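You operate a simulated robot arm through the tools that you are given. There is no shell and no other tool. Be economical: measure what you need, move in short steps, check, and stop when the job is done.

You run a simulated two-armed robot. Do the job below in one go: nothing can be reset, and whatever is moved stays where it is left.

Task
Drop to holding heat: heater one and heater two off, still set to 45 C, vapour limit 50 C.

Only the result counts: the job must be done as asked and must still hold three seconds after the hand-in. Knocking over, shifting, dropping, spilling or breaking anything else fails it.

Robot
Two 7-joint arms with fingered hands on one trunk, on a base that drives. Base frame: it is fixed to the floor where the robot stands at the start and does not move with it; the origin is under the middle of the robot, x ahead of it, y to its left, z up. Lengths are in m, angles in rad, forces in N, time in s.
The left shoulder is at the start at [0.024, 0.173, 1.249], the right one opposite. With the tool pointing down near the work surface each hand reaches from about 0.3 to 0.76 m from the robot's upright axis, wherever it stands, measured 20 degrees to its own side. Places, roughly: heater H1 [1.6, -1.2, 0.7]; heater H2 [1.4, -1, 1.1]; heater one plate [0.4, 0, 1.2]; heater one switch [0.4, 0, 1.2]; heater three plate [0.6, -0.2, 1.2]; heater two plate [0.5, -0.1, 1.2]; heater two switch [0.5, -0.1, 1.2]; still controller [0.8, 0.1, 1.3]; vapour controller [0.9, 0, 1.3]. Payload 3.5 kg a hand.
Tool frame (each hand has its own): the origin (TCP) lies between the finger pads and is the grasp point; the fingertips stand 0.025 m ahead of it; z points along the fingers, y is the line along which they close. Largest opening 0.088 m; the body of the gripper starts 0.029 m behind the TCP. The gripper is a hand of 3 fingers: y runs from the thumb to the fingers, the wrist lies at [-0.013, -0.097, -0.162] in the tool frame.
Orientation is told as [roll, pitch, yaw] about the base's x, y, z axes, in that order, counted from this pose: with the fingers straight down and the wrist toward the robot, the tool's x, y and z point along [0, 1, 0], [1, 0, 0] and [0, 0, -1] of the base frame.

Tools
- The arms move only by the tool play_rows. It takes "left_targets", "right_targets" or both (then of equal length, played together; a hand with none holds still); each is a list of rows, each a list of 6 numbers: the shift along the tool's x, y, z in mm, then the turn, a rotation vector about the tool's x, y, z in rad. In form: [[x, y, z, wx, wy, wz], ...]. A call has 1 to 10 rows; each row is the pose to reach, as a shift and turn from the pose commanded when the call began, along the tool's axes at that moment. Rows are played at 5 a second. More than 0.05 m and 0.15 rad between two rows, and nothing of the call is played. Where a pose cannot be reached the arm comes as near as it can. A force on the tool above 40 N (or 10 N above the force at the start of the call, whichever is more), or a blocked arm, ends the call early, and 0.2 s more pass. In this call time passes only in rows, and 0.2 s behind the last. The reply holds the time, the measured pose of the TCP, the force on the tool along the base axes, the opening and the grip force, in the units named above and with some noise, with the torque about the TCP (base axes, N m) and any sound that the robot's microphone picked up.
- Cameras (640 x 400 px; columns grow to the right, rows downward): "scene" is now at [0.1123, -0.0149, 1.5113]; the picture's right is [-0.00, -1.00, 0.00], its down [-0.21, 0.00, -0.98] and it looks along [0.98, -0.00, -0.21] (base axes); focal length 214 px, centre (320, 200). "left" rides on the left gripper at [-0.058, -0.085, -0.099] in its tool frame; the picture's right is [-0.67, -0.35, 0.66], its down [0.69, -0.63, 0.37] and it looks along [0.29, 0.70, 0.66] (tool axes); focal length 261 px, centre (320, 200). "right" rides on the right gripper at [0.058, -0.085, -0.099] in its tool frame; the picture's right is [-0.67, 0.35, -0.66], its down [-0.69, -0.63, 0.37] and it looks along [-0.29, 0.69, 0.66] (tool axes); focal length 261 px, centre (320, 200).
- capture(camera): a new picture of that camera. The clock stands still meanwhile.
- slide_trunk(by): slides the trunk up (or, below 0, down) by that many m; the arms and the scene camera ride with it, the base frame stays. It gives what a move gives, with no picture.
- steer(legs): drives the robot by 1 to 6 legs, each [ahead, left, turn to the left] in m, m and rad, along the robot's own axes; the way and the turn of a leg run together, so that a leg with both is an arc; at most 1.5 m and 3.142 rad a leg. The arms and the cameras ride along, it lands a little off, and it stops where it bumps. It gives what a move gives.
- move_fingers(index, middle, thumb_bend, thumb_turn, hand): sets how far each is bent, from 0 (flat) to 100 (curled in); at 30 the hand is open as for a grip, at 70 the pads meet at the TCP. One left out holds its place. A second passes; each finger stops where it meets its share of the squeeze, and holds until it gets a number again. It is the only way to open and close the hand. It gives what a move gives, with no picture; readings hold the bend of each and the force on the fingers (four entries, about 0 where the hand has none), thumb and palm. thumb_turn goes from beside the hand (0) to across from the fingers (100), as for a grip.
- head_to(pan, tilt): turns the head with the scene camera to pan (to the left, within 1.501 rad either way) and tilt (down, from -0.506 to 1.204), counted from straight ahead of the robot. It gives what a move gives.
- measure_at(camera, pixels): there is no depth. For up to 12 entries [column, row, z] of the newest picture of that camera ("zoom" is the newest enlarged one), the place [x, y] in the base frame at which the ray of that pixel passes the height z, good to about 0.002 m, but the place of the scene camera against the robot may be out by one fixed shift of up to 0.018 m in any direction. The clock stands still meanwhile.
- enlarge(camera, box): a new picture of the part [left, top, right, bottom] of that camera's present view, enlarged. The clock stands still meanwhile.
- sign_off(): hands the job in; it is judged then, once.

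Go step by step. Measure first, check grasps and placings, and put right what went wrong. The budget is 80 turns and 78 pictures, counting those below and the enlarged ones. Unless the task says otherwise, let go and move clear before handing in, and close with one line.

The tools are called after "Request:" by a JSON object that holds its "name" and its "arguments". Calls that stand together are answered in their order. play_rows: Moves the arms, as the interface text tells. Its arguments: {"type":"object","properties":{"left_targets":{"type":"array"},"right_targets":{"type":"array"}},"required":[]} The other tools are called the same way: slide_trunk (by) slides the trunk up or down; move_fingers (index, middle, thumb_bend, thumb_turn, hand) moves the fingers one by one; steer (legs) drives the base; head_to (pan, tilt) turns the head that bears the scene camera; capture (camera) takes a picture; measure_at (camera, pixels) gives the place at which the rays of pixels pass given heights; enlarge (camera, box) takes an enlarged picture of a part of a camera's view; sign_off () hands the job in.

At the start:

```text
time: 0.0
left_eef_pos: [0.3888, 0.1146, 1.5227]
left_ee_rot: [0.0, -0.003, 0.0]
left_contact_force: [0.1, -0.1, 0.4]
left_torque: [0.02, -0.04, 0.04]
left_opening: 0.0875
left_finger_force: 0.0
left_shape: jaw
left_bend: [30.0, 30.0, 30.0, 98.0]
left_finger forces: [0.1, 0.0, 0.0, 0.1, 0.1, 0.0]
right_eef_pos: [0.4783, -0.3128, 0.9984]
right_ee_rot: [0.0, 0.001, -0.001]
right_contact_force: [0.4, 0.5, 0.2]
right_torque: [0.0, 0.04, 0.0]
right_opening: 0.0878
right_finger_force: 0.0
right_shape: jaw
right_bend: [30.0, 30.0, 30.0, 98.0]
right_finger forces: [0.0, 0.0, 0.0, 0.1, 0.0, 0.0]
trunk travel left (down, up): [-0.325, 0.13]
robot x, y, heading: [-0.0025, 0.0003, 0.003]
head pan, tilt: [-0.003, 0.162]
```

scene: 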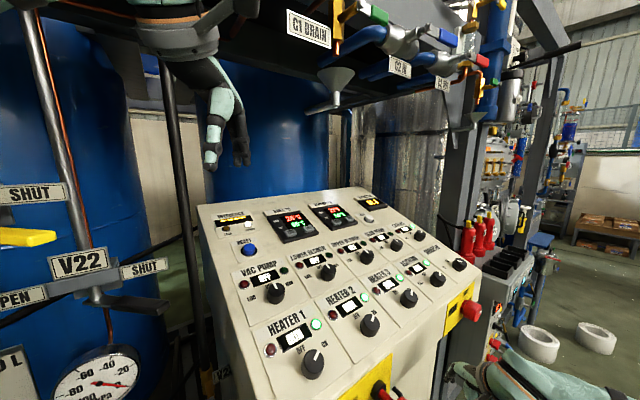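
right: 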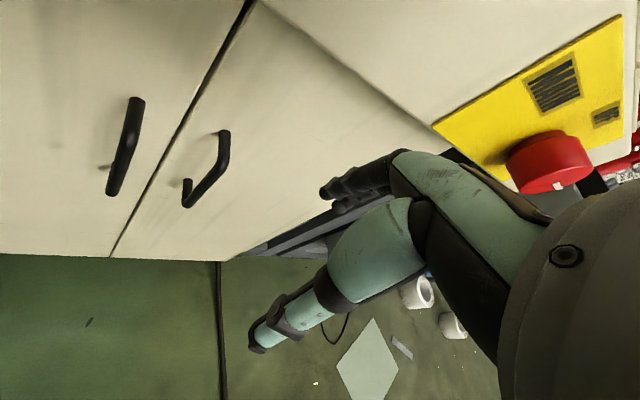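
left: 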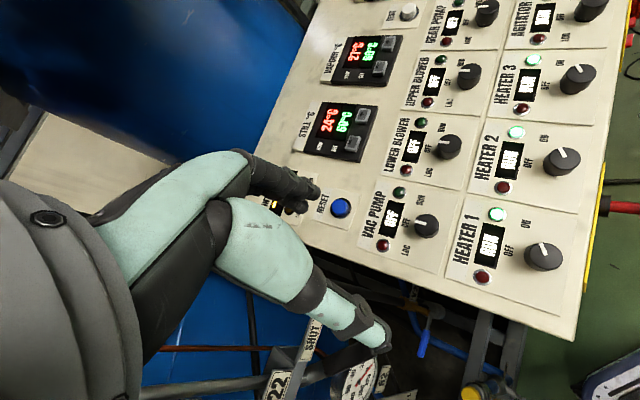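

The panel shows HEATER 1/2 knobs at about (312,363) and (370,325), with two controllers at (290,225) and (333,217). I'll zoom in on them first.

Request:
{"name": "enlarge", "arguments": {"camera": "scene", "box": [200, 180, 400, 305]}}

Request:
{"name": "enlarge", "arguments": {"camera": "scene", "box": [240, 275, 440, 400]}}

Request:
{"name": "enlarge", "arguments": {"camera": "left", "box": [260, 20, 420, 220]}}

```text
3.20 times, centred on (300, 242) of scene
```

zoom: 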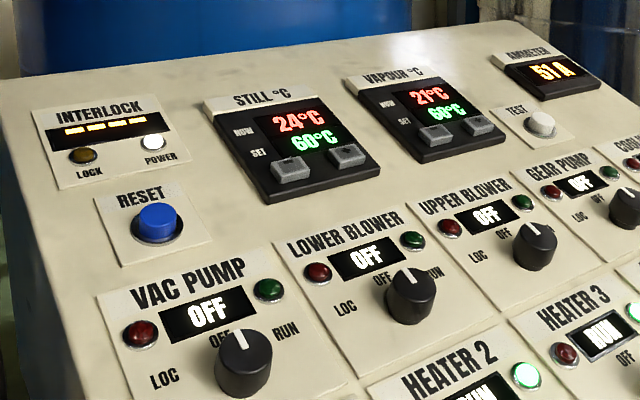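

```text
3.20 times, centred on (340, 338) of scene
```

zoom: 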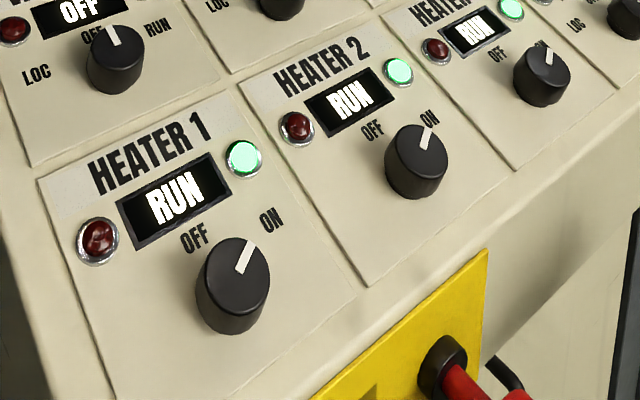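

```text
2.00 times, centred on (340, 120) of left
```

zoom: 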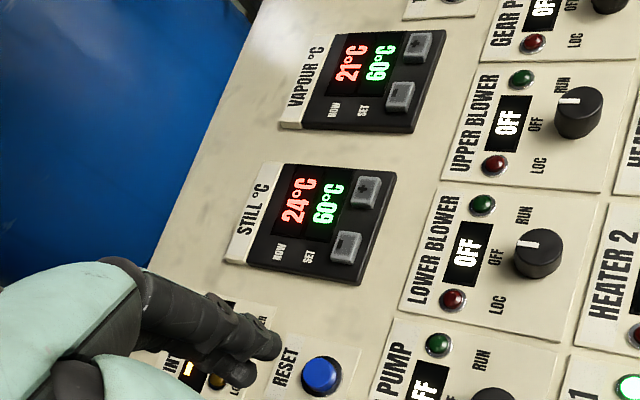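

Both setpoints read 60 °C and minus is the left button on each. I'll measure the rays of key points from both cameras at two heights.

Request:
{"name": "measure_at", "arguments": {"camera": "left", "pixels": [[543, 254, 1.2], [543, 254, 1.3], [562, 159, 1.2], [562, 159, 1.3], [353, 143.5, 1.2], [353, 143.5, 1.3], [380.5, 68.5, 1.2], [380.5, 68.5, 1.3], [341, 207, 1.2], [341, 207, 1.3], [577, 77, 1.2], [577, 77, 1.3]]}}

Request:
{"name": "measure_at", "arguments": {"camera": "scene", "pixels": [[313.75, 357.2, 1.2], [313.75, 357.2, 1.3], [370.6, 321.9, 1.2], [370.6, 321.9, 1.3], [291.6, 232.2, 1.2], [291.6, 232.2, 1.3], [336.25, 221.9, 1.2], [336.25, 221.9, 1.3], [249.4, 249.4, 1.2], [249.4, 249.4, 1.3]]}}

```text
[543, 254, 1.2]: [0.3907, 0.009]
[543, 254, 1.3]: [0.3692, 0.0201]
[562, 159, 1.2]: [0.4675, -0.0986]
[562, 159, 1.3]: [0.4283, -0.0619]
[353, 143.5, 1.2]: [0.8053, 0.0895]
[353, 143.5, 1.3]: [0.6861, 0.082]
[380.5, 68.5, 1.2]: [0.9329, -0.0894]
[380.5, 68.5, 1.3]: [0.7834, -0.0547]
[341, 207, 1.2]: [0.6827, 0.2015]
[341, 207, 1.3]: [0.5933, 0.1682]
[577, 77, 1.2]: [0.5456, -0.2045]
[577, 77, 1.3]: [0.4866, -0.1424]
```

```text
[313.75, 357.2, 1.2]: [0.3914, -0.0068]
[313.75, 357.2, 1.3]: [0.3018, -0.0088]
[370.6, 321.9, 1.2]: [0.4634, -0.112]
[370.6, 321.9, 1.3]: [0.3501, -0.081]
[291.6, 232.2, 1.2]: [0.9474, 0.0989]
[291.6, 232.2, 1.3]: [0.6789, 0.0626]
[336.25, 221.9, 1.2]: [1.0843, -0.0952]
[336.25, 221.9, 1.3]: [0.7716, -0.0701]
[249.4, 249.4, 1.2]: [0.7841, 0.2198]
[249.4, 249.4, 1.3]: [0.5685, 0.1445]
```

Two-camera rays put the H1 knob top near (0.387, 0.010, 1.21), with the panel tilted about 22° and its row direction near (0.59, −0.81). I'll bring the left hand above H1, tilted square to the panel, for a closer view.

Request:
{"name": "play_rows", "arguments": {"left_targets": [[-25, -6, 33, -0.061, 0.045, 0], [-50, -13, 66, -0.123, 0.09, 0], [-76, -19, 100, -0.184, 0.135, 0], [-101, -26, 133, -0.246, 0.18, 0], [-126, -32, 166, -0.307, 0.225, 0]]}}

Request:
{"name": "capture", "arguments": {"camera": "left"}}

Request:
{"name": "capture", "arguments": {"camera": "scene"}}

```text
time: 1.2
left_eef_pos: [0.3561, -0.0152, 1.3572]
left_ee_rot: [0.233, -0.31, -0.036]
left_contact_force: [0.3, 0.1, 0.3]
left_torque: [0.03, 0.01, 0.0]
left_opening: 0.0878
left_finger_force: 0.1
left_shape: jaw
left_bend: [30.0, 30.0, 30.0, 98.0]
left_finger forces: [0.1, 0.0, 0.1, 0.0, 0.0, 0.1]
right_eef_pos: [0.4764, -0.3154, 0.9995]
right_ee_rot: [0.003, -0.001, 0.0]
right_contact_force: [0.3, -0.4, 0.5]
right_torque: [0.01, 0.03, 0.02]
right_opening: 0.0877
right_finger_force: 0.0
right_shape: jaw
right_bend: [30.0, 30.0, 30.0, 98.0]
right_finger forces: [0.0, 0.0, 0.0, 0.1, 0.0, 0.1]
trunk travel left (down, up): [-0.325, 0.13]
robot x, y, heading: [-0.0011, 0.0016, -0.002]
head pan, tilt: [-0.003, 0.162]
```

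```text
71 pictures are left
```

left: 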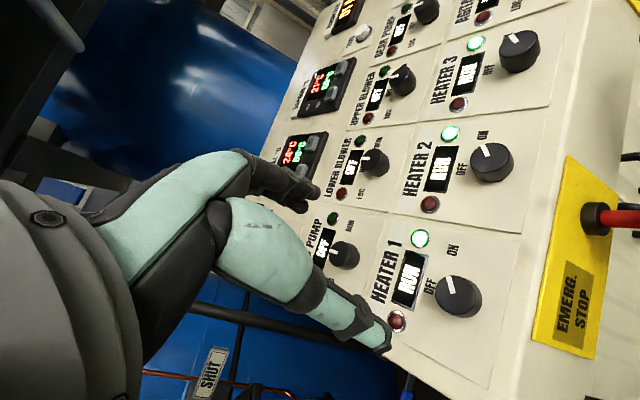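

```text
70 pictures are left
```

scene: 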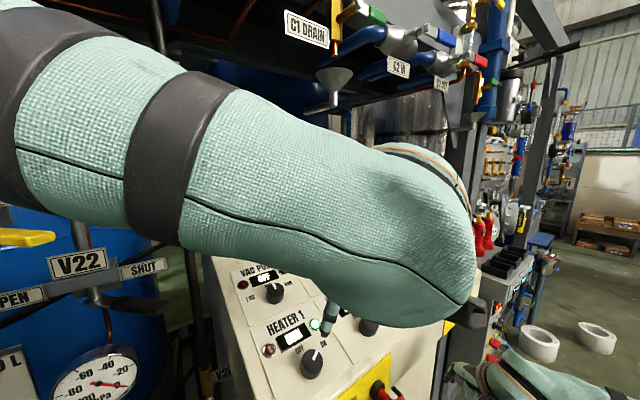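

Request:
{"name": "measure_at", "arguments": {"camera": "left", "pixels": [[455, 291, 1.2], [455, 291, 1.3], [488, 157, 1.2], [488, 157, 1.3], [514, 46, 1.2], [514, 46, 1.3], [302, 170, 1.2], [302, 170, 1.3], [331, 95, 1.2], [331, 95, 1.3], [374, 156, 1.2], [374, 156, 1.3]]}}

Request:
{"name": "enlarge", "arguments": {"camera": "left", "box": [260, 60, 460, 185]}}

Request:
{"name": "enlarge", "arguments": {"camera": "left", "box": [340, 200, 540, 325]}}

```text
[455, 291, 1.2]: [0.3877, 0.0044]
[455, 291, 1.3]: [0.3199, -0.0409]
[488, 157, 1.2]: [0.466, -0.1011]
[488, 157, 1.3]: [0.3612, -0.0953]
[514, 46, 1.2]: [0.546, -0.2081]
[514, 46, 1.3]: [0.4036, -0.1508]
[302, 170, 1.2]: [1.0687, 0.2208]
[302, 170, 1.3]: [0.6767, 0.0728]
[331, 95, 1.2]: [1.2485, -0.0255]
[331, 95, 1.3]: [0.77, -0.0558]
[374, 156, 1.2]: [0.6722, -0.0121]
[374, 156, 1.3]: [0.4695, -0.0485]
```

```text
3.20 times, centred on (360, 122) of left
```

zoom: 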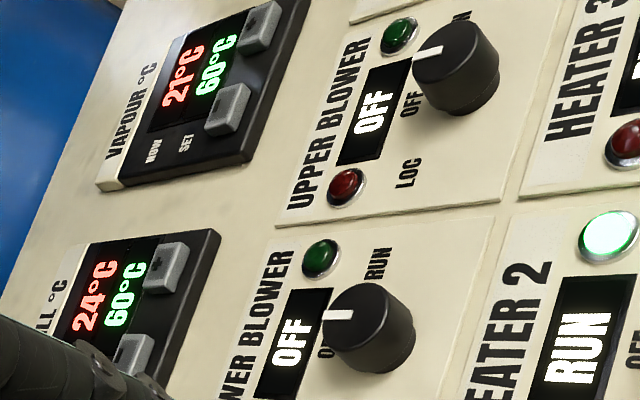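

```text
3.20 times, centred on (440, 262) of left
```

zoom: 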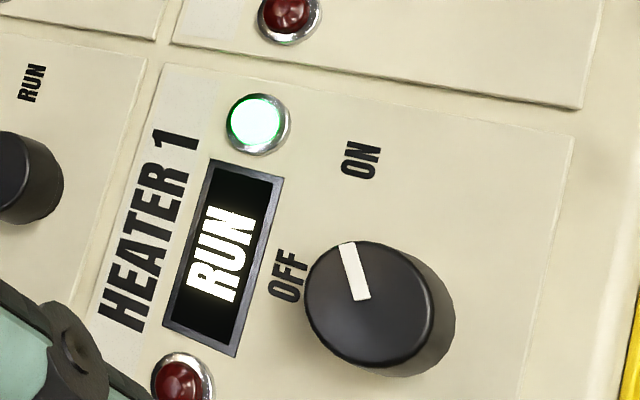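

The second left view puts the H1 knob top at about (0.390, 0.008, 1.192) and its diameter near 38 mm. I'll lower the hand to 60 mm above it and turn the wrist back, so there is room to turn the knob anticlockwise.

Request:
{"name": "play_rows", "arguments": {"left_targets": [[-4, -4, 25, 0, 0, 0.125], [-8, -9, 50, 0, 0, 0.25], [-13, -14, 75, 0, 0, 0.375], [-17, -18, 100, 0, 0, 0.5]]}}

Request:
{"name": "capture", "arguments": {"camera": "left"}}

```text
time: 2.2
left_eef_pos: [0.3742, -0.007, 1.2514]
left_ee_rot: [0.346, -0.163, -0.532]
left_contact_force: [-0.3, -0.3, 0.7]
left_torque: [-0.04, 0.01, 0.0]
left_opening: 0.0877
left_finger_force: 0.1
left_shape: jaw
left_bend: [30.0, 30.0, 30.0, 98.0]
left_finger forces: [0.0, 0.0, 0.0, 0.0, 0.0, 0.0]
right_eef_pos: [0.4777, -0.3108, 0.999]
right_ee_rot: [0.001, 0.001, 0.0]
right_contact_force: [0.6, -0.4, 0.3]
right_torque: [0.02, 0.0, 0.0]
right_opening: 0.0875
right_finger_force: 0.1
right_shape: jaw
right_bend: [30.0, 30.0, 30.0, 98.0]
right_finger forces: [0.0, 0.0, 0.0, 0.1, 0.0, 0.0]
trunk travel left (down, up): [-0.325, 0.13]
robot x, y, heading: [0.0025, -0.0032, 0.004]
head pan, tilt: [-0.003, 0.162]
```

```text
67 pictures are left
```

left: 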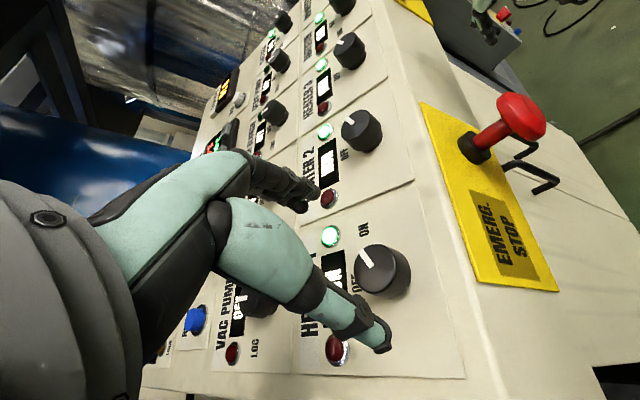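

The knob top at (375,268) matches the prediction for a point straight ahead of the TCP. I'll descend 52 mm along the tool axis.

Request:
{"name": "play_rows", "arguments": {"left_targets": [[0, 0, 20, 0, 0, 0], [0, 0, 38, 0, 0, 0], [0, 0, 52, 0, 0, 0]]}}

Request:
{"name": "capture", "arguments": {"camera": "left"}}

```text
time: 3.0
left_eef_pos: [0.3869, 0.0058, 1.2059]
left_ee_rot: [0.349, -0.161, -0.53]
left_contact_force: [0.4, -0.1, 0.3]
left_torque: [0.01, 0.01, 0.02]
left_opening: 0.0876
left_finger_force: 0.1
left_shape: jaw
left_bend: [30.0, 30.0, 30.0, 98.0]
left_finger forces: [0.1, 0.0, 0.0, 0.0, 0.0, 0.0]
right_eef_pos: [0.4766, -0.3135, 0.9993]
right_ee_rot: [0.001, 0.0, -0.001]
right_contact_force: [0.8, 0.4, 0.5]
right_torque: [0.01, 0.01, 0.0]
right_opening: 0.0876
right_finger_force: 0.1
right_shape: jaw
right_bend: [30.0, 30.0, 30.0, 98.0]
right_finger forces: [0.0, 0.1, 0.1, 0.1, 0.0, 0.1]
trunk travel left (down, up): [-0.325, 0.13]
robot x, y, heading: [0.0005, 0.0049, 0.0]
head pan, tilt: [-0.003, 0.162]
```

```text
66 pictures are left
```

left: 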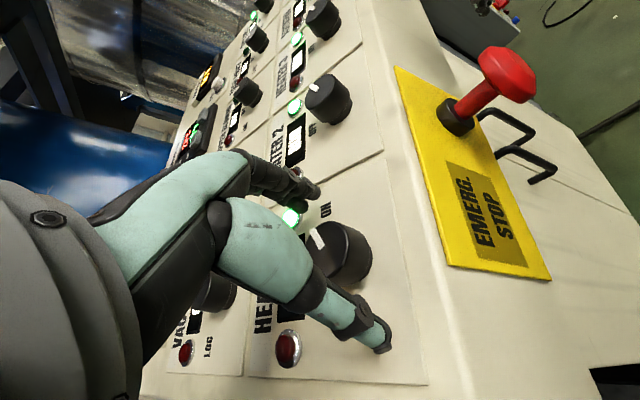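

Request:
{"name": "play_rows", "arguments": {"left_targets": [[0, 0, 7, 0, 0, 0]]}}

Request:
{"name": "move_fingers", "arguments": {"hand": "left", "index": 64, "middle": 64, "thumb_bend": 64}}

Request:
{"name": "capture", "arguments": {"camera": "left"}}

```text
time: 3.4
left_eef_pos: [0.39, 0.0055, 1.1987]
left_ee_rot: [0.349, -0.163, -0.53]
left_contact_force: [0.3, 0.4, 0.9]
left_torque: [-0.01, 0.0, 0.0]
left_opening: 0.0878
left_finger_force: 0.1
left_shape: jaw
left_bend: [30.0, 30.0, 30.0, 98.0]
left_finger forces: [0.0, 0.0, 0.0, 0.0, 0.0, 0.0]
right_eef_pos: [0.4773, -0.3121, 0.9993]
right_ee_rot: [0.002, 0.001, 0.0]
right_contact_force: [0.0, 0.0, -0.2]
right_torque: [0.0, -0.02, -0.01]
right_opening: 0.0876
right_finger_force: 0.0
right_shape: jaw
right_bend: [30.0, 30.0, 30.0, 98.0]
right_finger forces: [0.1, 0.1, 0.0, 0.0, 0.0, 0.0]
trunk travel left (down, up): [-0.325, 0.13]
robot x, y, heading: [-0.002, 0.0007, 0.001]
head pan, tilt: [-0.003, 0.162]
```

```text
time: 4.4
left_eef_pos: [0.3893, 0.0062, 1.1984]
left_ee_rot: [0.349, -0.164, -0.529]
left_contact_force: [0.8, 0.7, 1.1]
left_torque: [0.03, -0.03, 0.02]
left_opening: 0.0272
left_finger_force: 6.1
left_shape: fingers
left_bend: [58.0, 60.0, 56.0, 97.0]
left_finger forces: [3.2, 3.2, 0.0, 0.1, 6.1, 0.1]
right_eef_pos: [0.4764, -0.3134, 0.9991]
right_ee_rot: [-0.002, 0.001, -0.001]
right_contact_force: [1.1, 0.6, 0.1]
right_torque: [0.0, -0.03, 0.01]
right_opening: 0.0877
right_finger_force: 0.1
right_shape: jaw
right_bend: [30.0, 30.0, 30.0, 98.0]
right_finger forces: [0.0, 0.0, 0.0, 0.1, 0.0, 0.0]
trunk travel left (down, up): [-0.325, 0.13]
robot x, y, heading: [0.0005, -0.0006, -0.0]
head pan, tilt: [-0.003, 0.162]
```

```text
65 pictures are left
```

left: 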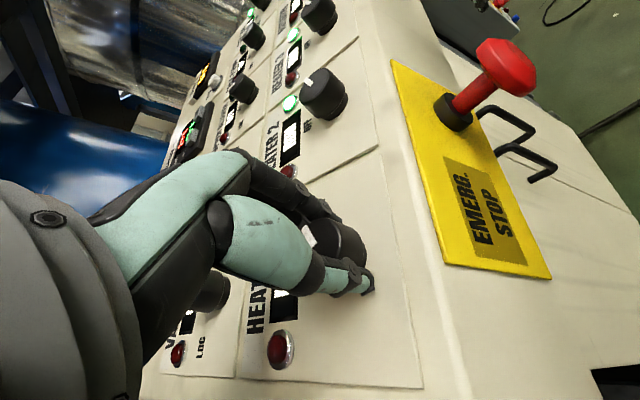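

The knob is gripped with balanced 3/3/6 N. I'll turn it anticlockwise in steps.

Request:
{"name": "play_rows", "arguments": {"left_targets": [[0, 0, 0, 0, 0, -0.14], [0, 0, 0, 0, 0, -0.28], [0, 0, 0, 0, 0, -0.42], [0, 0, 0, 0, 0, -0.56], [0, 0, 0, 0, 0, -0.7], [0, 0, 0, 0, 0, -0.84]]}}

Request:
{"name": "capture", "arguments": {"camera": "left"}}

```text
time: 5.8
left_eef_pos: [0.3889, 0.007, 1.1986]
left_ee_rot: [0.109, -0.368, 0.321]
left_contact_force: [2.4, 0.9, 2.8]
left_torque: [0.05, -0.08, -0.02]
left_opening: 0.0265
left_finger_force: 6.8
left_shape: fingers
left_bend: [58.0, 59.0, 58.0, 97.0]
left_finger forces: [4.5, 4.5, 0.1, 0.0, 4.8, 0.1]
right_eef_pos: [0.4779, -0.3132, 0.9977]
right_ee_rot: [0.0, -0.001, 0.001]
right_contact_force: [-0.2, -0.4, 0.4]
right_torque: [0.01, 0.01, 0.0]
right_opening: 0.0877
right_finger_force: 0.1
right_shape: jaw
right_bend: [30.0, 30.0, 30.0, 98.0]
right_finger forces: [0.1, 0.0, 0.0, 0.1, 0.0, 0.0]
trunk travel left (down, up): [-0.325, 0.13]
robot x, y, heading: [-0.0011, -0.0024, -0.005]
head pan, tilt: [-0.003, 0.162]
```

```text
64 pictures are left
```

left: 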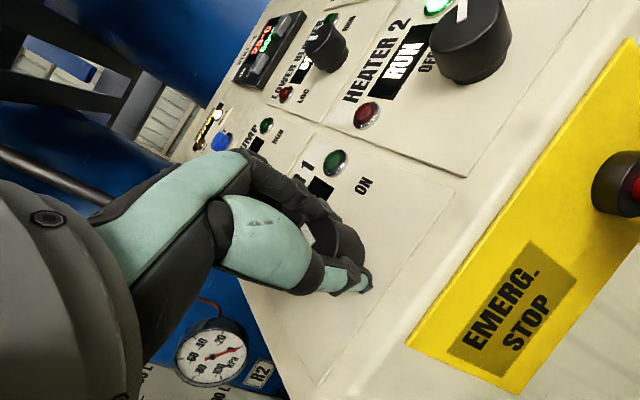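

The Heater 1 green lamp at (335,162) has gone dark. I'll let go, back off and check the pointer.

Request:
{"name": "move_fingers", "arguments": {"hand": "left", "index": 30, "middle": 30, "thumb_bend": 30}}

Request:
{"name": "play_rows", "arguments": {"left_targets": [[0, 0, -35, 0, 0, 0], [0, 0, -70, 0, 0, 0]]}}

Request:
{"name": "capture", "arguments": {"camera": "left"}}

```text
time: 6.8
left_eef_pos: [0.3896, 0.0053, 1.1988]
left_ee_rot: [0.111, -0.368, 0.319]
left_contact_force: [-0.3, -1.1, 1.0]
left_torque: [-0.03, 0.0, -0.02]
left_opening: 0.0843
left_finger_force: 0.1
left_shape: fingers
left_bend: [30.0, 30.0, 30.0, 97.0]
left_finger forces: [0.0, 0.0, 0.0, 0.0, 0.1, 0.0]
right_eef_pos: [0.4769, -0.3136, 0.9991]
right_ee_rot: [0.0, -0.001, 0.0]
right_contact_force: [-0.7, 0.2, 0.3]
right_torque: [0.0, 0.0, -0.03]
right_opening: 0.0876
right_finger_force: 0.0
right_shape: jaw
right_bend: [30.0, 30.0, 30.0, 98.0]
right_finger forces: [0.0, 0.1, 0.1, 0.1, 0.1, 0.0]
trunk travel left (down, up): [-0.325, 0.13]
robot x, y, heading: [0.0037, -0.0021, 0.002]
head pan, tilt: [-0.003, 0.162]
```

```text
time: 7.4
left_eef_pos: [0.3655, -0.0084, 1.2654]
left_ee_rot: [0.113, -0.368, 0.32]
left_contact_force: [0.6, -0.3, 0.6]
left_torque: [0.03, 0.04, 0.02]
left_opening: 0.0843
left_finger_force: 0.2
left_shape: fingers
left_bend: [30.0, 30.0, 30.0, 97.0]
left_finger forces: [0.0, 0.1, 0.0, 0.0, 0.0, 0.0]
right_eef_pos: [0.4762, -0.3141, 1.0005]
right_ee_rot: [0.0, -0.002, 0.002]
right_contact_force: [0.3, 0.4, -0.2]
right_torque: [-0.03, 0.02, 0.0]
right_opening: 0.0877
right_finger_force: 0.1
right_shape: jaw
right_bend: [30.0, 30.0, 30.0, 98.0]
right_finger forces: [0.0, 0.0, 0.1, 0.1, 0.1, 0.0]
trunk travel left (down, up): [-0.325, 0.13]
robot x, y, heading: [-0.0001, -0.0009, -0.002]
head pan, tilt: [-0.003, 0.162]
```

```text
63 pictures are left
```

left: 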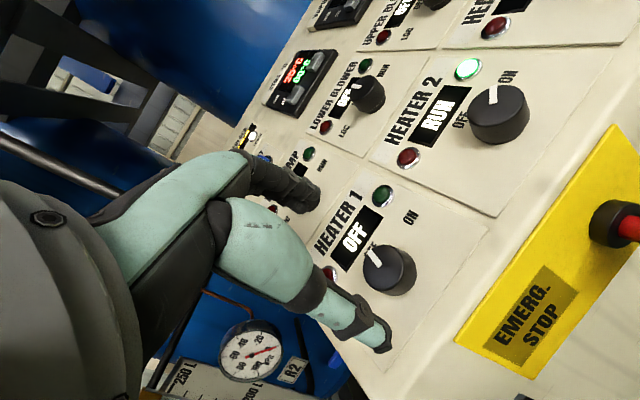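

Heater 1 shows OFF. Next I'll shift the hand parallel to the panel over to H2 and turn it back.

Request:
{"name": "play_rows", "arguments": {"left_targets": [[-21, 6.5, 0, 0, 0, 0.14], [-43, 13, 0, 0, 0, 0.28], [-64, 19, 0, 0, 0, 0.42], [-85, 26, 0, 0, 0, 0.56], [-107, 32, 0, 0, 0, 0.7], [-128, 38.5, 0, 0, 0, 0.84]]}}

Request:
{"name": "capture", "arguments": {"camera": "left"}}

```text
time: 8.8
left_eef_pos: [0.4492, -0.1161, 1.2624]
left_ee_rot: [0.348, -0.161, -0.532]
left_contact_force: [-0.4, 0.5, 2.0]
left_torque: [0.03, 0.03, -0.03]
left_opening: 0.0846
left_finger_force: 0.0
left_shape: fingers
left_bend: [30.0, 30.0, 30.0, 97.0]
left_finger forces: [0.0, 0.0, 0.0, 0.0, 0.0, 0.0]
right_eef_pos: [0.4777, -0.313, 0.9992]
right_ee_rot: [-0.001, 0.001, 0.001]
right_contact_force: [-0.5, 0.5, 0.2]
right_torque: [-0.01, 0.01, 0.0]
right_opening: 0.0877
right_finger_force: 0.1
right_shape: jaw
right_bend: [30.0, 30.0, 30.0, 98.0]
right_finger forces: [0.0, 0.1, 0.0, 0.0, 0.1, 0.1]
trunk travel left (down, up): [-0.325, 0.13]
robot x, y, heading: [-0.0034, -0.0016, 0.005]
head pan, tilt: [-0.003, 0.162]
```

```text
62 pictures are left
```

left: 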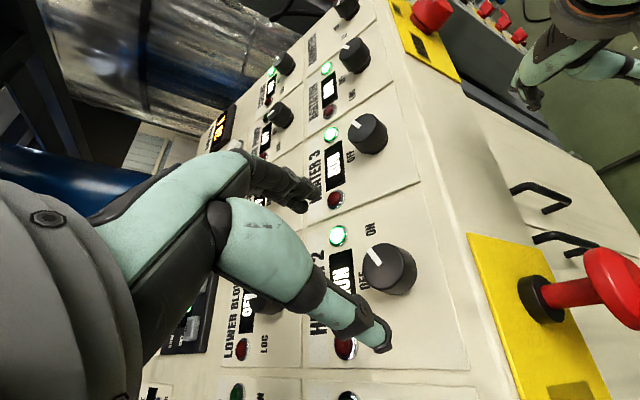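

The H2 knob top at (385,267) is where it should be for alignment, so I'll descend 70 mm and grip.

Request:
{"name": "play_rows", "arguments": {"left_targets": [[0, 0, 25, 0, 0, 0], [0, 0, 48, 0, 0, 0], [0, 0, 62, 0, 0, 0], [0, 0, 70, 0, 0, 0]]}}

Request:
{"name": "move_fingers", "arguments": {"hand": "left", "index": 64, "middle": 64, "thumb_bend": 64}}

Request:
{"name": "capture", "arguments": {"camera": "left"}}

```text
time: 9.8
left_eef_pos: [0.4678, -0.1011, 1.1999]
left_ee_rot: [0.349, -0.162, -0.528]
left_contact_force: [0.4, 0.4, -0.7]
left_torque: [0.0, -0.02, -0.02]
left_opening: 0.0847
left_finger_force: 0.1
left_shape: fingers
left_bend: [30.0, 30.0, 30.0, 97.0]
left_finger forces: [0.0, 0.0, 0.1, 0.1, 0.0, 0.1]
right_eef_pos: [0.4761, -0.3127, 0.9987]
right_ee_rot: [-0.001, 0.0, 0.001]
right_contact_force: [0.1, 0.3, -0.3]
right_torque: [-0.05, -0.02, -0.03]
right_opening: 0.0879
right_finger_force: 0.0
right_shape: jaw
right_bend: [30.0, 30.0, 30.0, 98.0]
right_finger forces: [0.0, 0.0, 0.1, 0.0, 0.1, 0.0]
trunk travel left (down, up): [-0.325, 0.13]
robot x, y, heading: [-0.002, -0.0009, -0.004]
head pan, tilt: [-0.003, 0.162]
```

```text
time: 10.8
left_eef_pos: [0.4692, -0.1003, 1.1992]
left_ee_rot: [0.349, -0.162, -0.53]
left_contact_force: [4.3, -0.9, 1.5]
left_torque: [-0.04, -0.11, -0.05]
left_opening: 0.0281
left_finger_force: 7.1
left_shape: fingers
left_bend: [56.0, 60.0, 58.0, 97.0]
left_finger forces: [5.6, 3.8, 0.0, 0.1, 4.8, 0.1]
right_eef_pos: [0.4772, -0.3141, 0.9994]
right_ee_rot: [0.0, 0.002, 0.001]
right_contact_force: [-1.2, 1.0, -0.3]
right_torque: [0.03, 0.0, -0.01]
right_opening: 0.0877
right_finger_force: 0.1
right_shape: jaw
right_bend: [30.0, 30.0, 30.0, 98.0]
right_finger forces: [0.0, 0.1, 0.0, 0.0, 0.0, 0.1]
trunk travel left (down, up): [-0.325, 0.13]
robot x, y, heading: [0.0011, 0.0012, 0.002]
head pan, tilt: [-0.003, 0.162]
```

```text
61 pictures are left
```

left: 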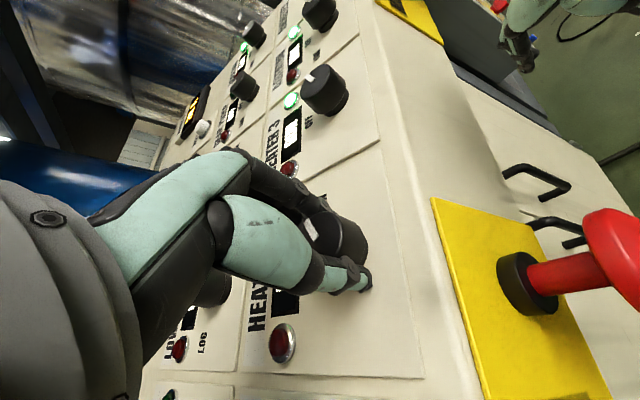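

Gripped; now turning.

Request:
{"name": "play_rows", "arguments": {"left_targets": [[0, 0, 0, 0, 0, -0.14], [0, 0, 0, 0, 0, -0.28], [0, 0, 0, 0, 0, -0.42], [0, 0, 0, 0, 0, -0.56], [0, 0, 0, 0, 0, -0.7], [0, 0, 0, 0, 0, -0.84]]}}

Request:
{"name": "move_fingers", "arguments": {"hand": "left", "index": 30, "middle": 30, "thumb_bend": 30}}

Request:
{"name": "play_rows", "arguments": {"left_targets": [[0, 0, -35, 0, 0, 0], [0, 0, -70, 0, 0, 0]]}}

Request:
{"name": "capture", "arguments": {"camera": "left"}}

```text
time: 12.2
left_eef_pos: [0.4742, -0.0902, 1.2102]
left_ee_rot: [0.08, -0.36, 0.366]
left_contact_force: [-10.8, 3.3, -12.7]
left_torque: [0.16, -0.06, -0.17]
left_opening: 0.0317
left_finger_force: 7.3
left_shape: fingers
left_bend: [64.0, 64.0, 49.0, 99.0]
left_finger forces: [0.0, 0.1, 0.0, 0.0, 14.4, 0.0]
right_eef_pos: [0.4744, -0.3151, 0.9994]
right_ee_rot: [0.001, -0.001, 0.0]
right_contact_force: [-1.2, -0.3, 0.5]
right_torque: [-0.02, -0.03, -0.01]
right_opening: 0.0878
right_finger_force: 0.1
right_shape: jaw
right_bend: [30.0, 30.0, 30.0, 98.0]
right_finger forces: [0.0, 0.0, 0.0, 0.0, 0.0, 0.1]
trunk travel left (down, up): [-0.325, 0.13]
robot x, y, heading: [-0.0013, -0.0043, 0.002]
head pan, tilt: [-0.003, 0.162]
```

```text
time: 13.2
left_eef_pos: [0.478, -0.0899, 1.2131]
left_ee_rot: [0.076, -0.363, 0.363]
left_contact_force: [0.5, -0.1, -0.6]
left_torque: [0.0, 0.0, -0.02]
left_opening: 0.0843
left_finger_force: 0.1
left_shape: fingers
left_bend: [30.0, 30.0, 30.0, 98.0]
left_finger forces: [0.0, 0.1, 0.1, 0.1, 0.0, 0.0]
right_eef_pos: [0.4771, -0.3138, 0.9998]
right_ee_rot: [0.0, 0.0, 0.0]
right_contact_force: [-0.2, 0.1, -0.9]
right_torque: [-0.03, 0.03, 0.03]
right_opening: 0.0877
right_finger_force: 0.0
right_shape: jaw
right_bend: [30.0, 30.0, 30.0, 98.0]
right_finger forces: [0.0, 0.1, 0.0, 0.0, 0.0, 0.0]
trunk travel left (down, up): [-0.325, 0.13]
robot x, y, heading: [-0.0036, 0.0007, 0.001]
head pan, tilt: [-0.003, 0.162]
```

```text
time: 13.8
left_eef_pos: [0.4466, -0.1126, 1.269]
left_ee_rot: [0.1, -0.366, 0.34]
left_contact_force: [-0.5, 0.6, 0.3]
left_torque: [0.0, -0.03, -0.01]
left_opening: 0.0845
left_finger_force: 0.1
left_shape: fingers
left_bend: [30.0, 30.0, 30.0, 98.0]
left_finger forces: [0.0, 0.0, 0.0, 0.1, 0.0, 0.1]
right_eef_pos: [0.4749, -0.3134, 1.0013]
right_ee_rot: [0.0, -0.003, -0.001]
right_contact_force: [-0.1, 0.8, -0.3]
right_torque: [0.01, -0.04, 0.04]
right_opening: 0.0879
right_finger_force: 0.0
right_shape: jaw
right_bend: [30.0, 30.0, 30.0, 98.0]
right_finger forces: [0.0, 0.0, 0.0, 0.0, 0.0, 0.0]
trunk travel left (down, up): [-0.325, 0.13]
robot x, y, heading: [0.0021, -0.0007, 0.001]
head pan, tilt: [-0.003, 0.162]
```

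```text
60 pictures are left
```

left: 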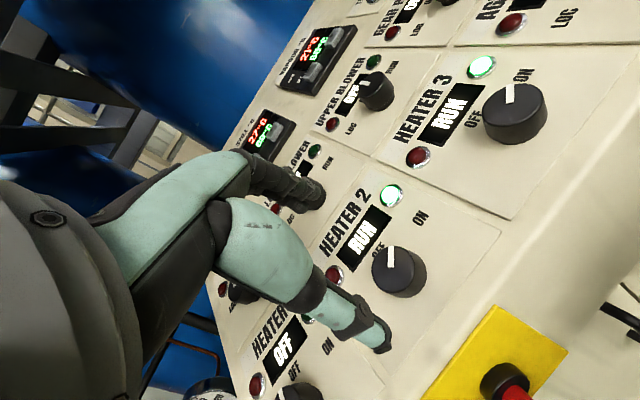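

Heater 2 still reads RUN: near the end of the turn the arm hit its limit and slipped off. I'll redo it from further back, so the turn stays in an easy range.

Request:
{"name": "play_rows", "arguments": {"left_targets": [[0, 0, 0, 0, 0, 0.14], [0, 0, 0, 0, 0, 0.28], [0, 0, 0, 0, 0, 0.42], [0, 0, 0, 0, 0, 0.56], [0, 0, 0, 0, 0, 0.7], [0, 0, 0, 0, 0, 0.84], [0, 0, 0, 0, 0, 0.98], [0, 0, 0, 0, 0, 1.12], [0, 0, 0, 0, 0, 1.24]]}}

Request:
{"name": "capture", "arguments": {"camera": "left"}}

Request:
{"name": "capture", "arguments": {"camera": "scene"}}

```text
time: 15.8
left_eef_pos: [0.4471, -0.1164, 1.2645]
left_ee_rot: [0.384, -0.017, -0.907]
left_contact_force: [0.2, 0.6, -0.2]
left_torque: [-0.01, 0.0, 0.01]
left_opening: 0.0846
left_finger_force: 0.1
left_shape: fingers
left_bend: [30.0, 30.0, 30.0, 98.0]
left_finger forces: [0.0, 0.1, 0.1, 0.0, 0.0, 0.0]
right_eef_pos: [0.477, -0.3128, 0.9998]
right_ee_rot: [0.0, 0.001, 0.001]
right_contact_force: [-0.1, -0.1, -1.0]
right_torque: [0.03, 0.01, -0.02]
right_opening: 0.0876
right_finger_force: 0.0
right_shape: jaw
right_bend: [30.0, 30.0, 30.0, 98.0]
right_finger forces: [0.1, 0.0, 0.1, 0.1, 0.1, 0.0]
trunk travel left (down, up): [-0.325, 0.13]
robot x, y, heading: [-0.0024, 0.0011, 0.005]
head pan, tilt: [-0.003, 0.162]
```

```text
59 pictures are left
```

left: 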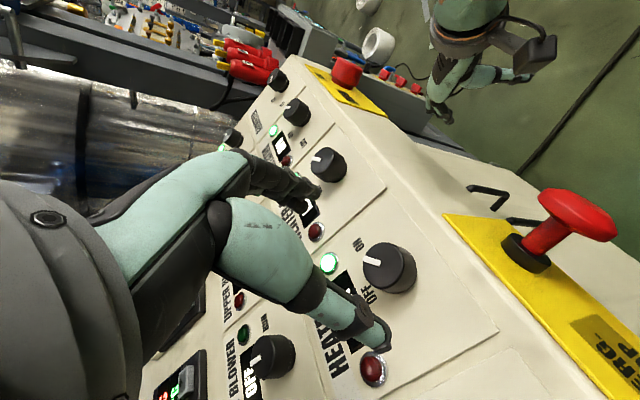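

```text
58 pictures are left
```

scene: 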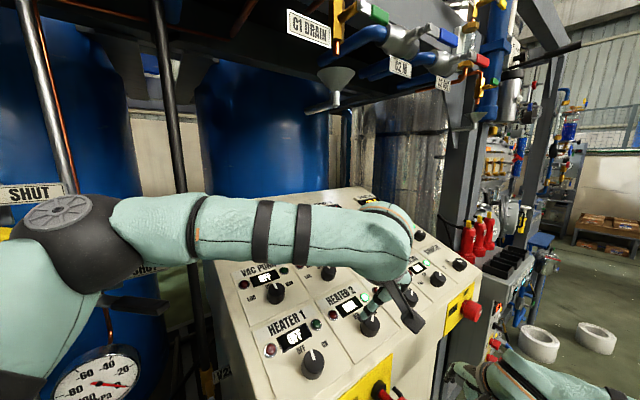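

Request:
{"name": "play_rows", "arguments": {"left_targets": [[0, 0, 25, 0, 0, 0], [0, 0, 48, 0, 0, 0], [0, 0, 62, 0, 0, 0], [0, 0, 70, 0, 0, 0]]}}

Request:
{"name": "move_fingers", "arguments": {"hand": "left", "index": 65, "middle": 65, "thumb_bend": 65}}

Request:
{"name": "play_rows", "arguments": {"left_targets": [[0, 0, 0, 0, 0, -0.14], [0, 0, 0, 0, 0, -0.28], [0, 0, 0, 0, 0, -0.42], [0, 0, 0, 0, 0, -0.56], [0, 0, 0, 0, 0, -0.7], [0, 0, 0, 0, 0, -0.84]]}}

Request:
{"name": "capture", "arguments": {"camera": "left"}}

```text
time: 16.8
left_eef_pos: [0.467, -0.1016, 1.1984]
left_ee_rot: [0.385, -0.018, -0.904]
left_contact_force: [0.1, 0.5, 0.8]
left_torque: [-0.01, 0.03, 0.01]
left_opening: 0.0845
left_finger_force: 0.0
left_shape: fingers
left_bend: [30.0, 30.0, 30.0, 98.0]
left_finger forces: [0.1, 0.1, 0.0, 0.1, 0.0, 0.0]
right_eef_pos: [0.4771, -0.3131, 0.999]
right_ee_rot: [-0.002, 0.0, 0.0]
right_contact_force: [0.4, -0.5, 0.0]
right_torque: [0.04, 0.02, -0.02]
right_opening: 0.0875
right_finger_force: 0.1
right_shape: jaw
right_bend: [30.0, 30.0, 30.0, 98.0]
right_finger forces: [0.0, 0.0, 0.1, 0.0, 0.1, 0.0]
trunk travel left (down, up): [-0.325, 0.13]
robot x, y, heading: [-0.002, 0.0, 0.0]
head pan, tilt: [-0.003, 0.162]
```

```text
time: 17.8
left_eef_pos: [0.4687, -0.1023, 1.1982]
left_ee_rot: [0.384, -0.019, -0.905]
left_contact_force: [4.2, -3.2, 2.1]
left_torque: [-0.08, -0.11, -0.06]
left_opening: 0.0271
left_finger_force: 7.9
left_shape: fingers
left_bend: [56.0, 60.0, 58.0, 97.0]
left_finger forces: [5.7, 4.8, 0.0, 0.1, 5.4, 0.0]
right_eef_pos: [0.478, -0.3141, 0.9982]
right_ee_rot: [0.0, 0.001, 0.0]
right_contact_force: [-0.7, 0.3, -0.1]
right_torque: [0.0, -0.02, 0.0]
right_opening: 0.0878
right_finger_force: 0.1
right_shape: jaw
right_bend: [30.0, 30.0, 30.0, 98.0]
right_finger forces: [0.0, 0.1, 0.1, 0.0, 0.0, 0.0]
trunk travel left (down, up): [-0.325, 0.13]
robot x, y, heading: [0.0003, 0.0029, 0.0]
head pan, tilt: [-0.003, 0.162]
```

```text
time: 19.2
left_eef_pos: [0.4675, -0.1018, 1.199]
left_ee_rot: [0.25, -0.296, -0.096]
left_contact_force: [1.7, -0.8, 2.8]
left_torque: [0.02, -0.04, 0.0]
left_opening: 0.0274
left_finger_force: 8.3
left_shape: fingers
left_bend: [57.0, 61.0, 58.0, 97.0]
left_finger forces: [4.9, 3.8, 0.0, 0.1, 7.1, 0.0]
right_eef_pos: [0.4772, -0.3146, 0.9992]
right_ee_rot: [0.0, -0.001, 0.0]
right_contact_force: [-0.3, 0.6, -0.2]
right_torque: [0.02, -0.06, 0.03]
right_opening: 0.0879
right_finger_force: 0.0
right_shape: jaw
right_bend: [30.0, 30.0, 30.0, 98.0]
right_finger forces: [0.1, 0.1, 0.1, 0.1, 0.0, 0.1]
trunk travel left (down, up): [-0.325, 0.13]
robot x, y, heading: [-0.0028, 0.0042, -0.001]
head pan, tilt: [-0.003, 0.162]
```

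```text
57 pictures are left
```

left: 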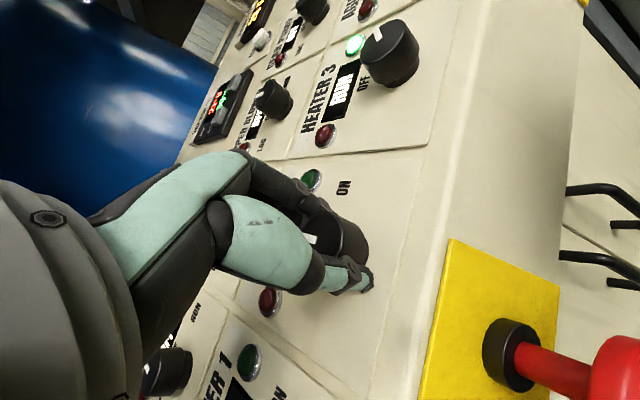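

The Heater 2 green lamp at (313,181) is off. I'll release, back away, and form a pointing hand: index at the 70 pose, middle curled, thumb aside.

Request:
{"name": "move_fingers", "arguments": {"hand": "left", "index": 30, "middle": 30, "thumb_bend": 30}}

Request:
{"name": "play_rows", "arguments": {"left_targets": [[0, 0, -40, 0, 0, 0], [0, 0, -80, 0, 0, 0], [0, 0, -120, 0, 0, 0]]}}

Request:
{"name": "move_fingers", "arguments": {"hand": "left", "index": 50, "middle": 100, "thumb_bend": 30, "thumb_turn": 0}}

Request:
{"name": "capture", "arguments": {"camera": "left"}}

```text
time: 20.2
left_eef_pos: [0.4679, -0.1012, 1.1993]
left_ee_rot: [0.25, -0.294, -0.098]
left_contact_force: [0.2, -0.5, -0.2]
left_torque: [0.0, -0.01, 0.01]
left_opening: 0.0843
left_finger_force: 0.1
left_shape: fingers
left_bend: [30.0, 30.0, 30.0, 97.0]
left_finger forces: [0.0, 0.0, 0.1, 0.1, 0.1, 0.1]
right_eef_pos: [0.4768, -0.3131, 1.0001]
right_ee_rot: [-0.001, -0.001, -0.001]
right_contact_force: [-0.1, -0.1, 0.1]
right_torque: [0.0, 0.01, -0.02]
right_opening: 0.0875
right_finger_force: 0.0
right_shape: jaw
right_bend: [30.0, 30.0, 30.0, 98.0]
right_finger forces: [0.0, 0.0, 0.0, 0.0, 0.0, 0.0]
trunk travel left (down, up): [-0.325, 0.13]
robot x, y, heading: [-0.002, -0.0005, -0.001]
head pan, tilt: [-0.003, 0.162]
```

```text
time: 21.0
left_eef_pos: [0.4293, -0.1279, 1.3115]
left_ee_rot: [0.251, -0.293, -0.097]
left_contact_force: [-0.5, 0.7, 0.3]
left_torque: [0.04, 0.0, 0.0]
left_opening: 0.0843
left_finger_force: 0.2
left_shape: fingers
left_bend: [30.0, 30.0, 30.0, 97.0]
left_finger forces: [0.0, 0.1, 0.0, 0.1, 0.0, 0.0]
right_eef_pos: [0.4767, -0.3129, 1.0]
right_ee_rot: [0.0, 0.002, 0.0]
right_contact_force: [-0.6, -0.4, 0.1]
right_torque: [0.0, 0.0, 0.01]
right_opening: 0.0879
right_finger_force: 0.0
right_shape: jaw
right_bend: [30.0, 30.0, 30.0, 98.0]
right_finger forces: [0.0, 0.1, 0.0, 0.0, 0.0, 0.0]
trunk travel left (down, up): [-0.325, 0.13]
robot x, y, heading: [-0.0016, 0.0011, -0.002]
head pan, tilt: [-0.003, 0.162]
```

```text
time: 22.0
left_eef_pos: [0.4309, -0.1265, 1.3112]
left_ee_rot: [0.251, -0.296, -0.098]
left_contact_force: [0.8, 0.1, -0.1]
left_torque: [0.02, 0.05, -0.01]
left_opening: 0.1092
left_finger_force: 0.0
left_shape: fingers
left_bend: [50.0, 100.0, 30.0, 0.0]
left_finger forces: [0.0, 0.0, 0.1, 0.1, 0.0, 0.0]
right_eef_pos: [0.4774, -0.3146, 0.9996]
right_ee_rot: [-0.001, -0.001, -0.001]
right_contact_force: [-0.3, -0.2, -0.2]
right_torque: [0.0, 0.0, 0.0]
right_opening: 0.0875
right_finger_force: 0.0
right_shape: jaw
right_bend: [30.0, 30.0, 30.0, 98.0]
right_finger forces: [0.1, 0.0, 0.1, 0.0, 0.0, 0.1]
trunk travel left (down, up): [-0.325, 0.13]
robot x, y, heading: [-0.0008, 0.0034, 0.002]
head pan, tilt: [-0.003, 0.162]
```

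```text
56 pictures are left
```

left: 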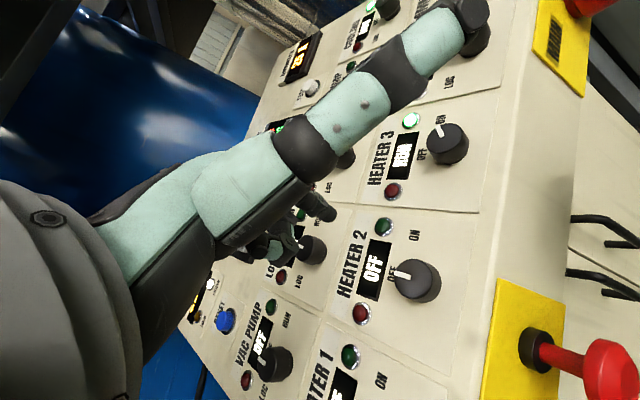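

Heater 2 now shows OFF too. The thumb sticks out sideways, so I'll pinch index and thumb into a poker with the middle finger curled.

Request:
{"name": "move_fingers", "arguments": {"hand": "left", "thumb_turn": 98}}

Request:
{"name": "move_fingers", "arguments": {"hand": "left", "index": 70, "middle": 100, "thumb_bend": 70}}

Request:
{"name": "capture", "arguments": {"camera": "left"}}

```text
time: 23.0
left_eef_pos: [0.4309, -0.1269, 1.3111]
left_ee_rot: [0.249, -0.294, -0.096]
left_contact_force: [0.6, -0.4, -0.4]
left_torque: [-0.01, 0.02, -0.02]
left_opening: 0.0634
left_finger_force: 0.0
left_shape: fingers
left_bend: [50.0, 100.0, 30.0, 95.0]
left_finger forces: [0.0, 0.0, 0.1, 0.1, 0.0, 0.0]
right_eef_pos: [0.4771, -0.3126, 0.9996]
right_ee_rot: [-0.001, 0.0, 0.002]
right_contact_force: [0.1, -0.6, 0.4]
right_torque: [0.01, 0.0, -0.01]
right_opening: 0.0875
right_finger_force: 0.1
right_shape: jaw
right_bend: [30.0, 30.0, 30.0, 98.0]
right_finger forces: [0.1, 0.0, 0.0, 0.1, 0.1, 0.1]
trunk travel left (down, up): [-0.325, 0.13]
robot x, y, heading: [0.001, -0.0007, -0.004]
head pan, tilt: [-0.003, 0.162]
```

```text
time: 24.0
left_eef_pos: [0.4301, -0.128, 1.3118]
left_ee_rot: [0.25, -0.294, -0.098]
left_contact_force: [0.1, 0.3, -0.1]
left_torque: [0.0, 0.0, 0.0]
left_opening: 0.0
left_finger_force: 0.1
left_shape: fingers
left_bend: [70.0, 100.0, 70.0, 100.0]
left_finger forces: [0.0, 0.0, 0.1, 0.0, 0.1, 0.1]
right_eef_pos: [0.476, -0.3125, 0.9991]
right_ee_rot: [0.0, -0.001, 0.0]
right_contact_force: [-0.2, 0.7, 0.5]
right_torque: [0.0, -0.02, -0.01]
right_opening: 0.0878
right_finger_force: 0.1
right_shape: jaw
right_bend: [30.0, 30.0, 30.0, 98.0]
right_finger forces: [0.0, 0.1, 0.0, 0.0, 0.0, 0.0]
trunk travel left (down, up): [-0.325, 0.13]
robot x, y, heading: [-0.0012, 0.0009, 0.0]
head pan, tilt: [-0.003, 0.162]
```

```text
55 pictures are left
```

left: 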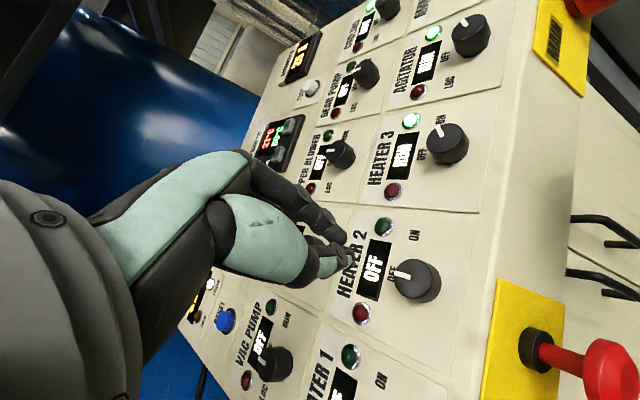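

The pinched tip sits at about (344,250), as expected for 25 mm ahead of the TCP. I'll move it to hover above the STILL minus button, estimated at (0.690, 0.081, 1.297).

Request:
{"name": "play_rows", "arguments": {"left_targets": [[29, 32, 10, 0, 0, 0], [58, 64, 20, 0, 0, 0], [88, 96, 31, 0, 0, 0], [117, 128, 41, 0, 0, 0], [146, 160, 52, 0, 0, 0], [175, 192, 62, 0, 0, 0], [205, 224, 72, 0, 0, 0]]}}

Request:
{"name": "capture", "arguments": {"camera": "left"}}

Request:
{"name": "capture", "arguments": {"camera": "scene"}}

```text
time: 25.6
left_eef_pos: [0.6741, 0.0675, 1.3557]
left_ee_rot: [0.249, -0.291, -0.099]
left_contact_force: [-0.1, 0.2, 0.5]
left_torque: [0.0, 0.02, 0.02]
left_opening: 0.0001
left_finger_force: 0.1
left_shape: fingers
left_bend: [70.0, 100.0, 70.0, 100.0]
left_finger forces: [0.0, 0.0, 0.1, 0.0, 0.0, 0.0]
right_eef_pos: [0.4779, -0.313, 0.998]
right_ee_rot: [0.0, 0.002, 0.001]
right_contact_force: [0.1, 0.8, 0.1]
right_torque: [-0.01, 0.01, -0.01]
right_opening: 0.0876
right_finger_force: 0.0
right_shape: jaw
right_bend: [30.0, 30.0, 30.0, 98.0]
right_finger forces: [0.0, 0.0, 0.0, 0.1, 0.0, 0.0]
trunk travel left (down, up): [-0.325, 0.13]
robot x, y, heading: [-0.0015, 0.0007, -0.001]
head pan, tilt: [-0.003, 0.162]
```

```text
54 pictures are left
```

left: 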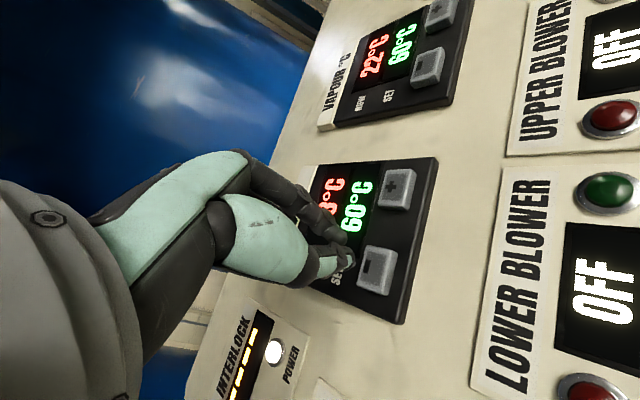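

```text
53 pictures are left
```

scene: 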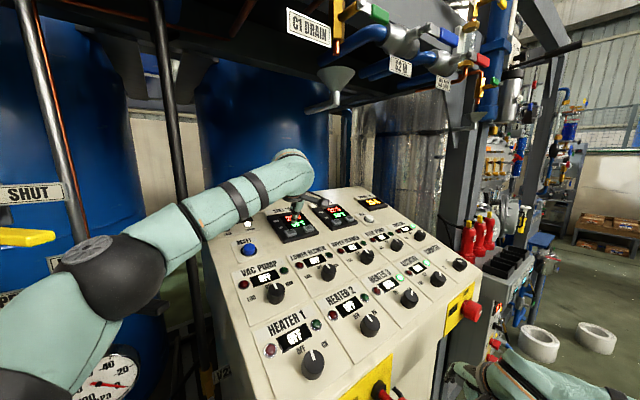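

The minus button at (376,268) is exactly on the tool axis. I'll make one test press.

Request:
{"name": "play_rows", "arguments": {"left_targets": [[0, 0, 30, 0, 0, 0], [0, 0, 38, 0, 0, 0], [0, 0, 42, 0, 0, 0]]}}

Request:
{"name": "capture", "arguments": {"camera": "left"}}

```text
time: 26.4
left_eef_pos: [0.6831, 0.0755, 1.3204]
left_ee_rot: [0.25, -0.298, -0.097]
left_contact_force: [-2.8, -1.3, 8.4]
left_torque: [-0.03, 0.03, -0.02]
left_opening: 0.0002
left_finger_force: 4.6
left_shape: fingers
left_bend: [70.0, 100.0, 71.0, 100.0]
left_finger forces: [2.9, 0.0, 0.1, 0.0, 6.3, 0.0]
right_eef_pos: [0.4747, -0.3138, 1.0003]
right_ee_rot: [0.0, -0.001, 0.001]
right_contact_force: [0.2, -0.5, 0.4]
right_torque: [-0.02, 0.0, 0.03]
right_opening: 0.0878
right_finger_force: 0.0
right_shape: jaw
right_bend: [30.0, 30.0, 30.0, 98.0]
right_finger forces: [0.0, 0.0, 0.0, 0.1, 0.0, 0.0]
trunk travel left (down, up): [-0.325, 0.13]
robot x, y, heading: [0.0029, -0.0007, 0.0]
head pan, tilt: [-0.003, 0.162]
heard: click
```

```text
52 pictures are left
```

left: 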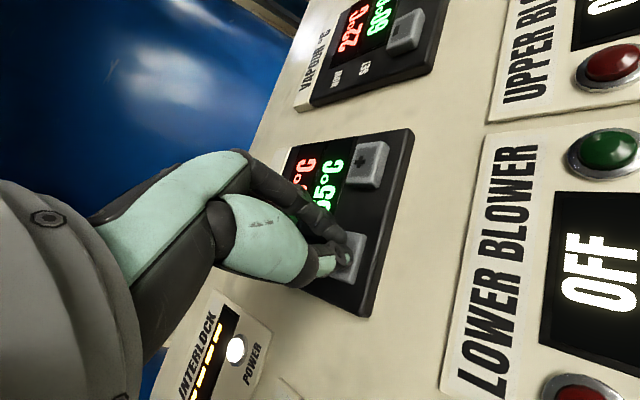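

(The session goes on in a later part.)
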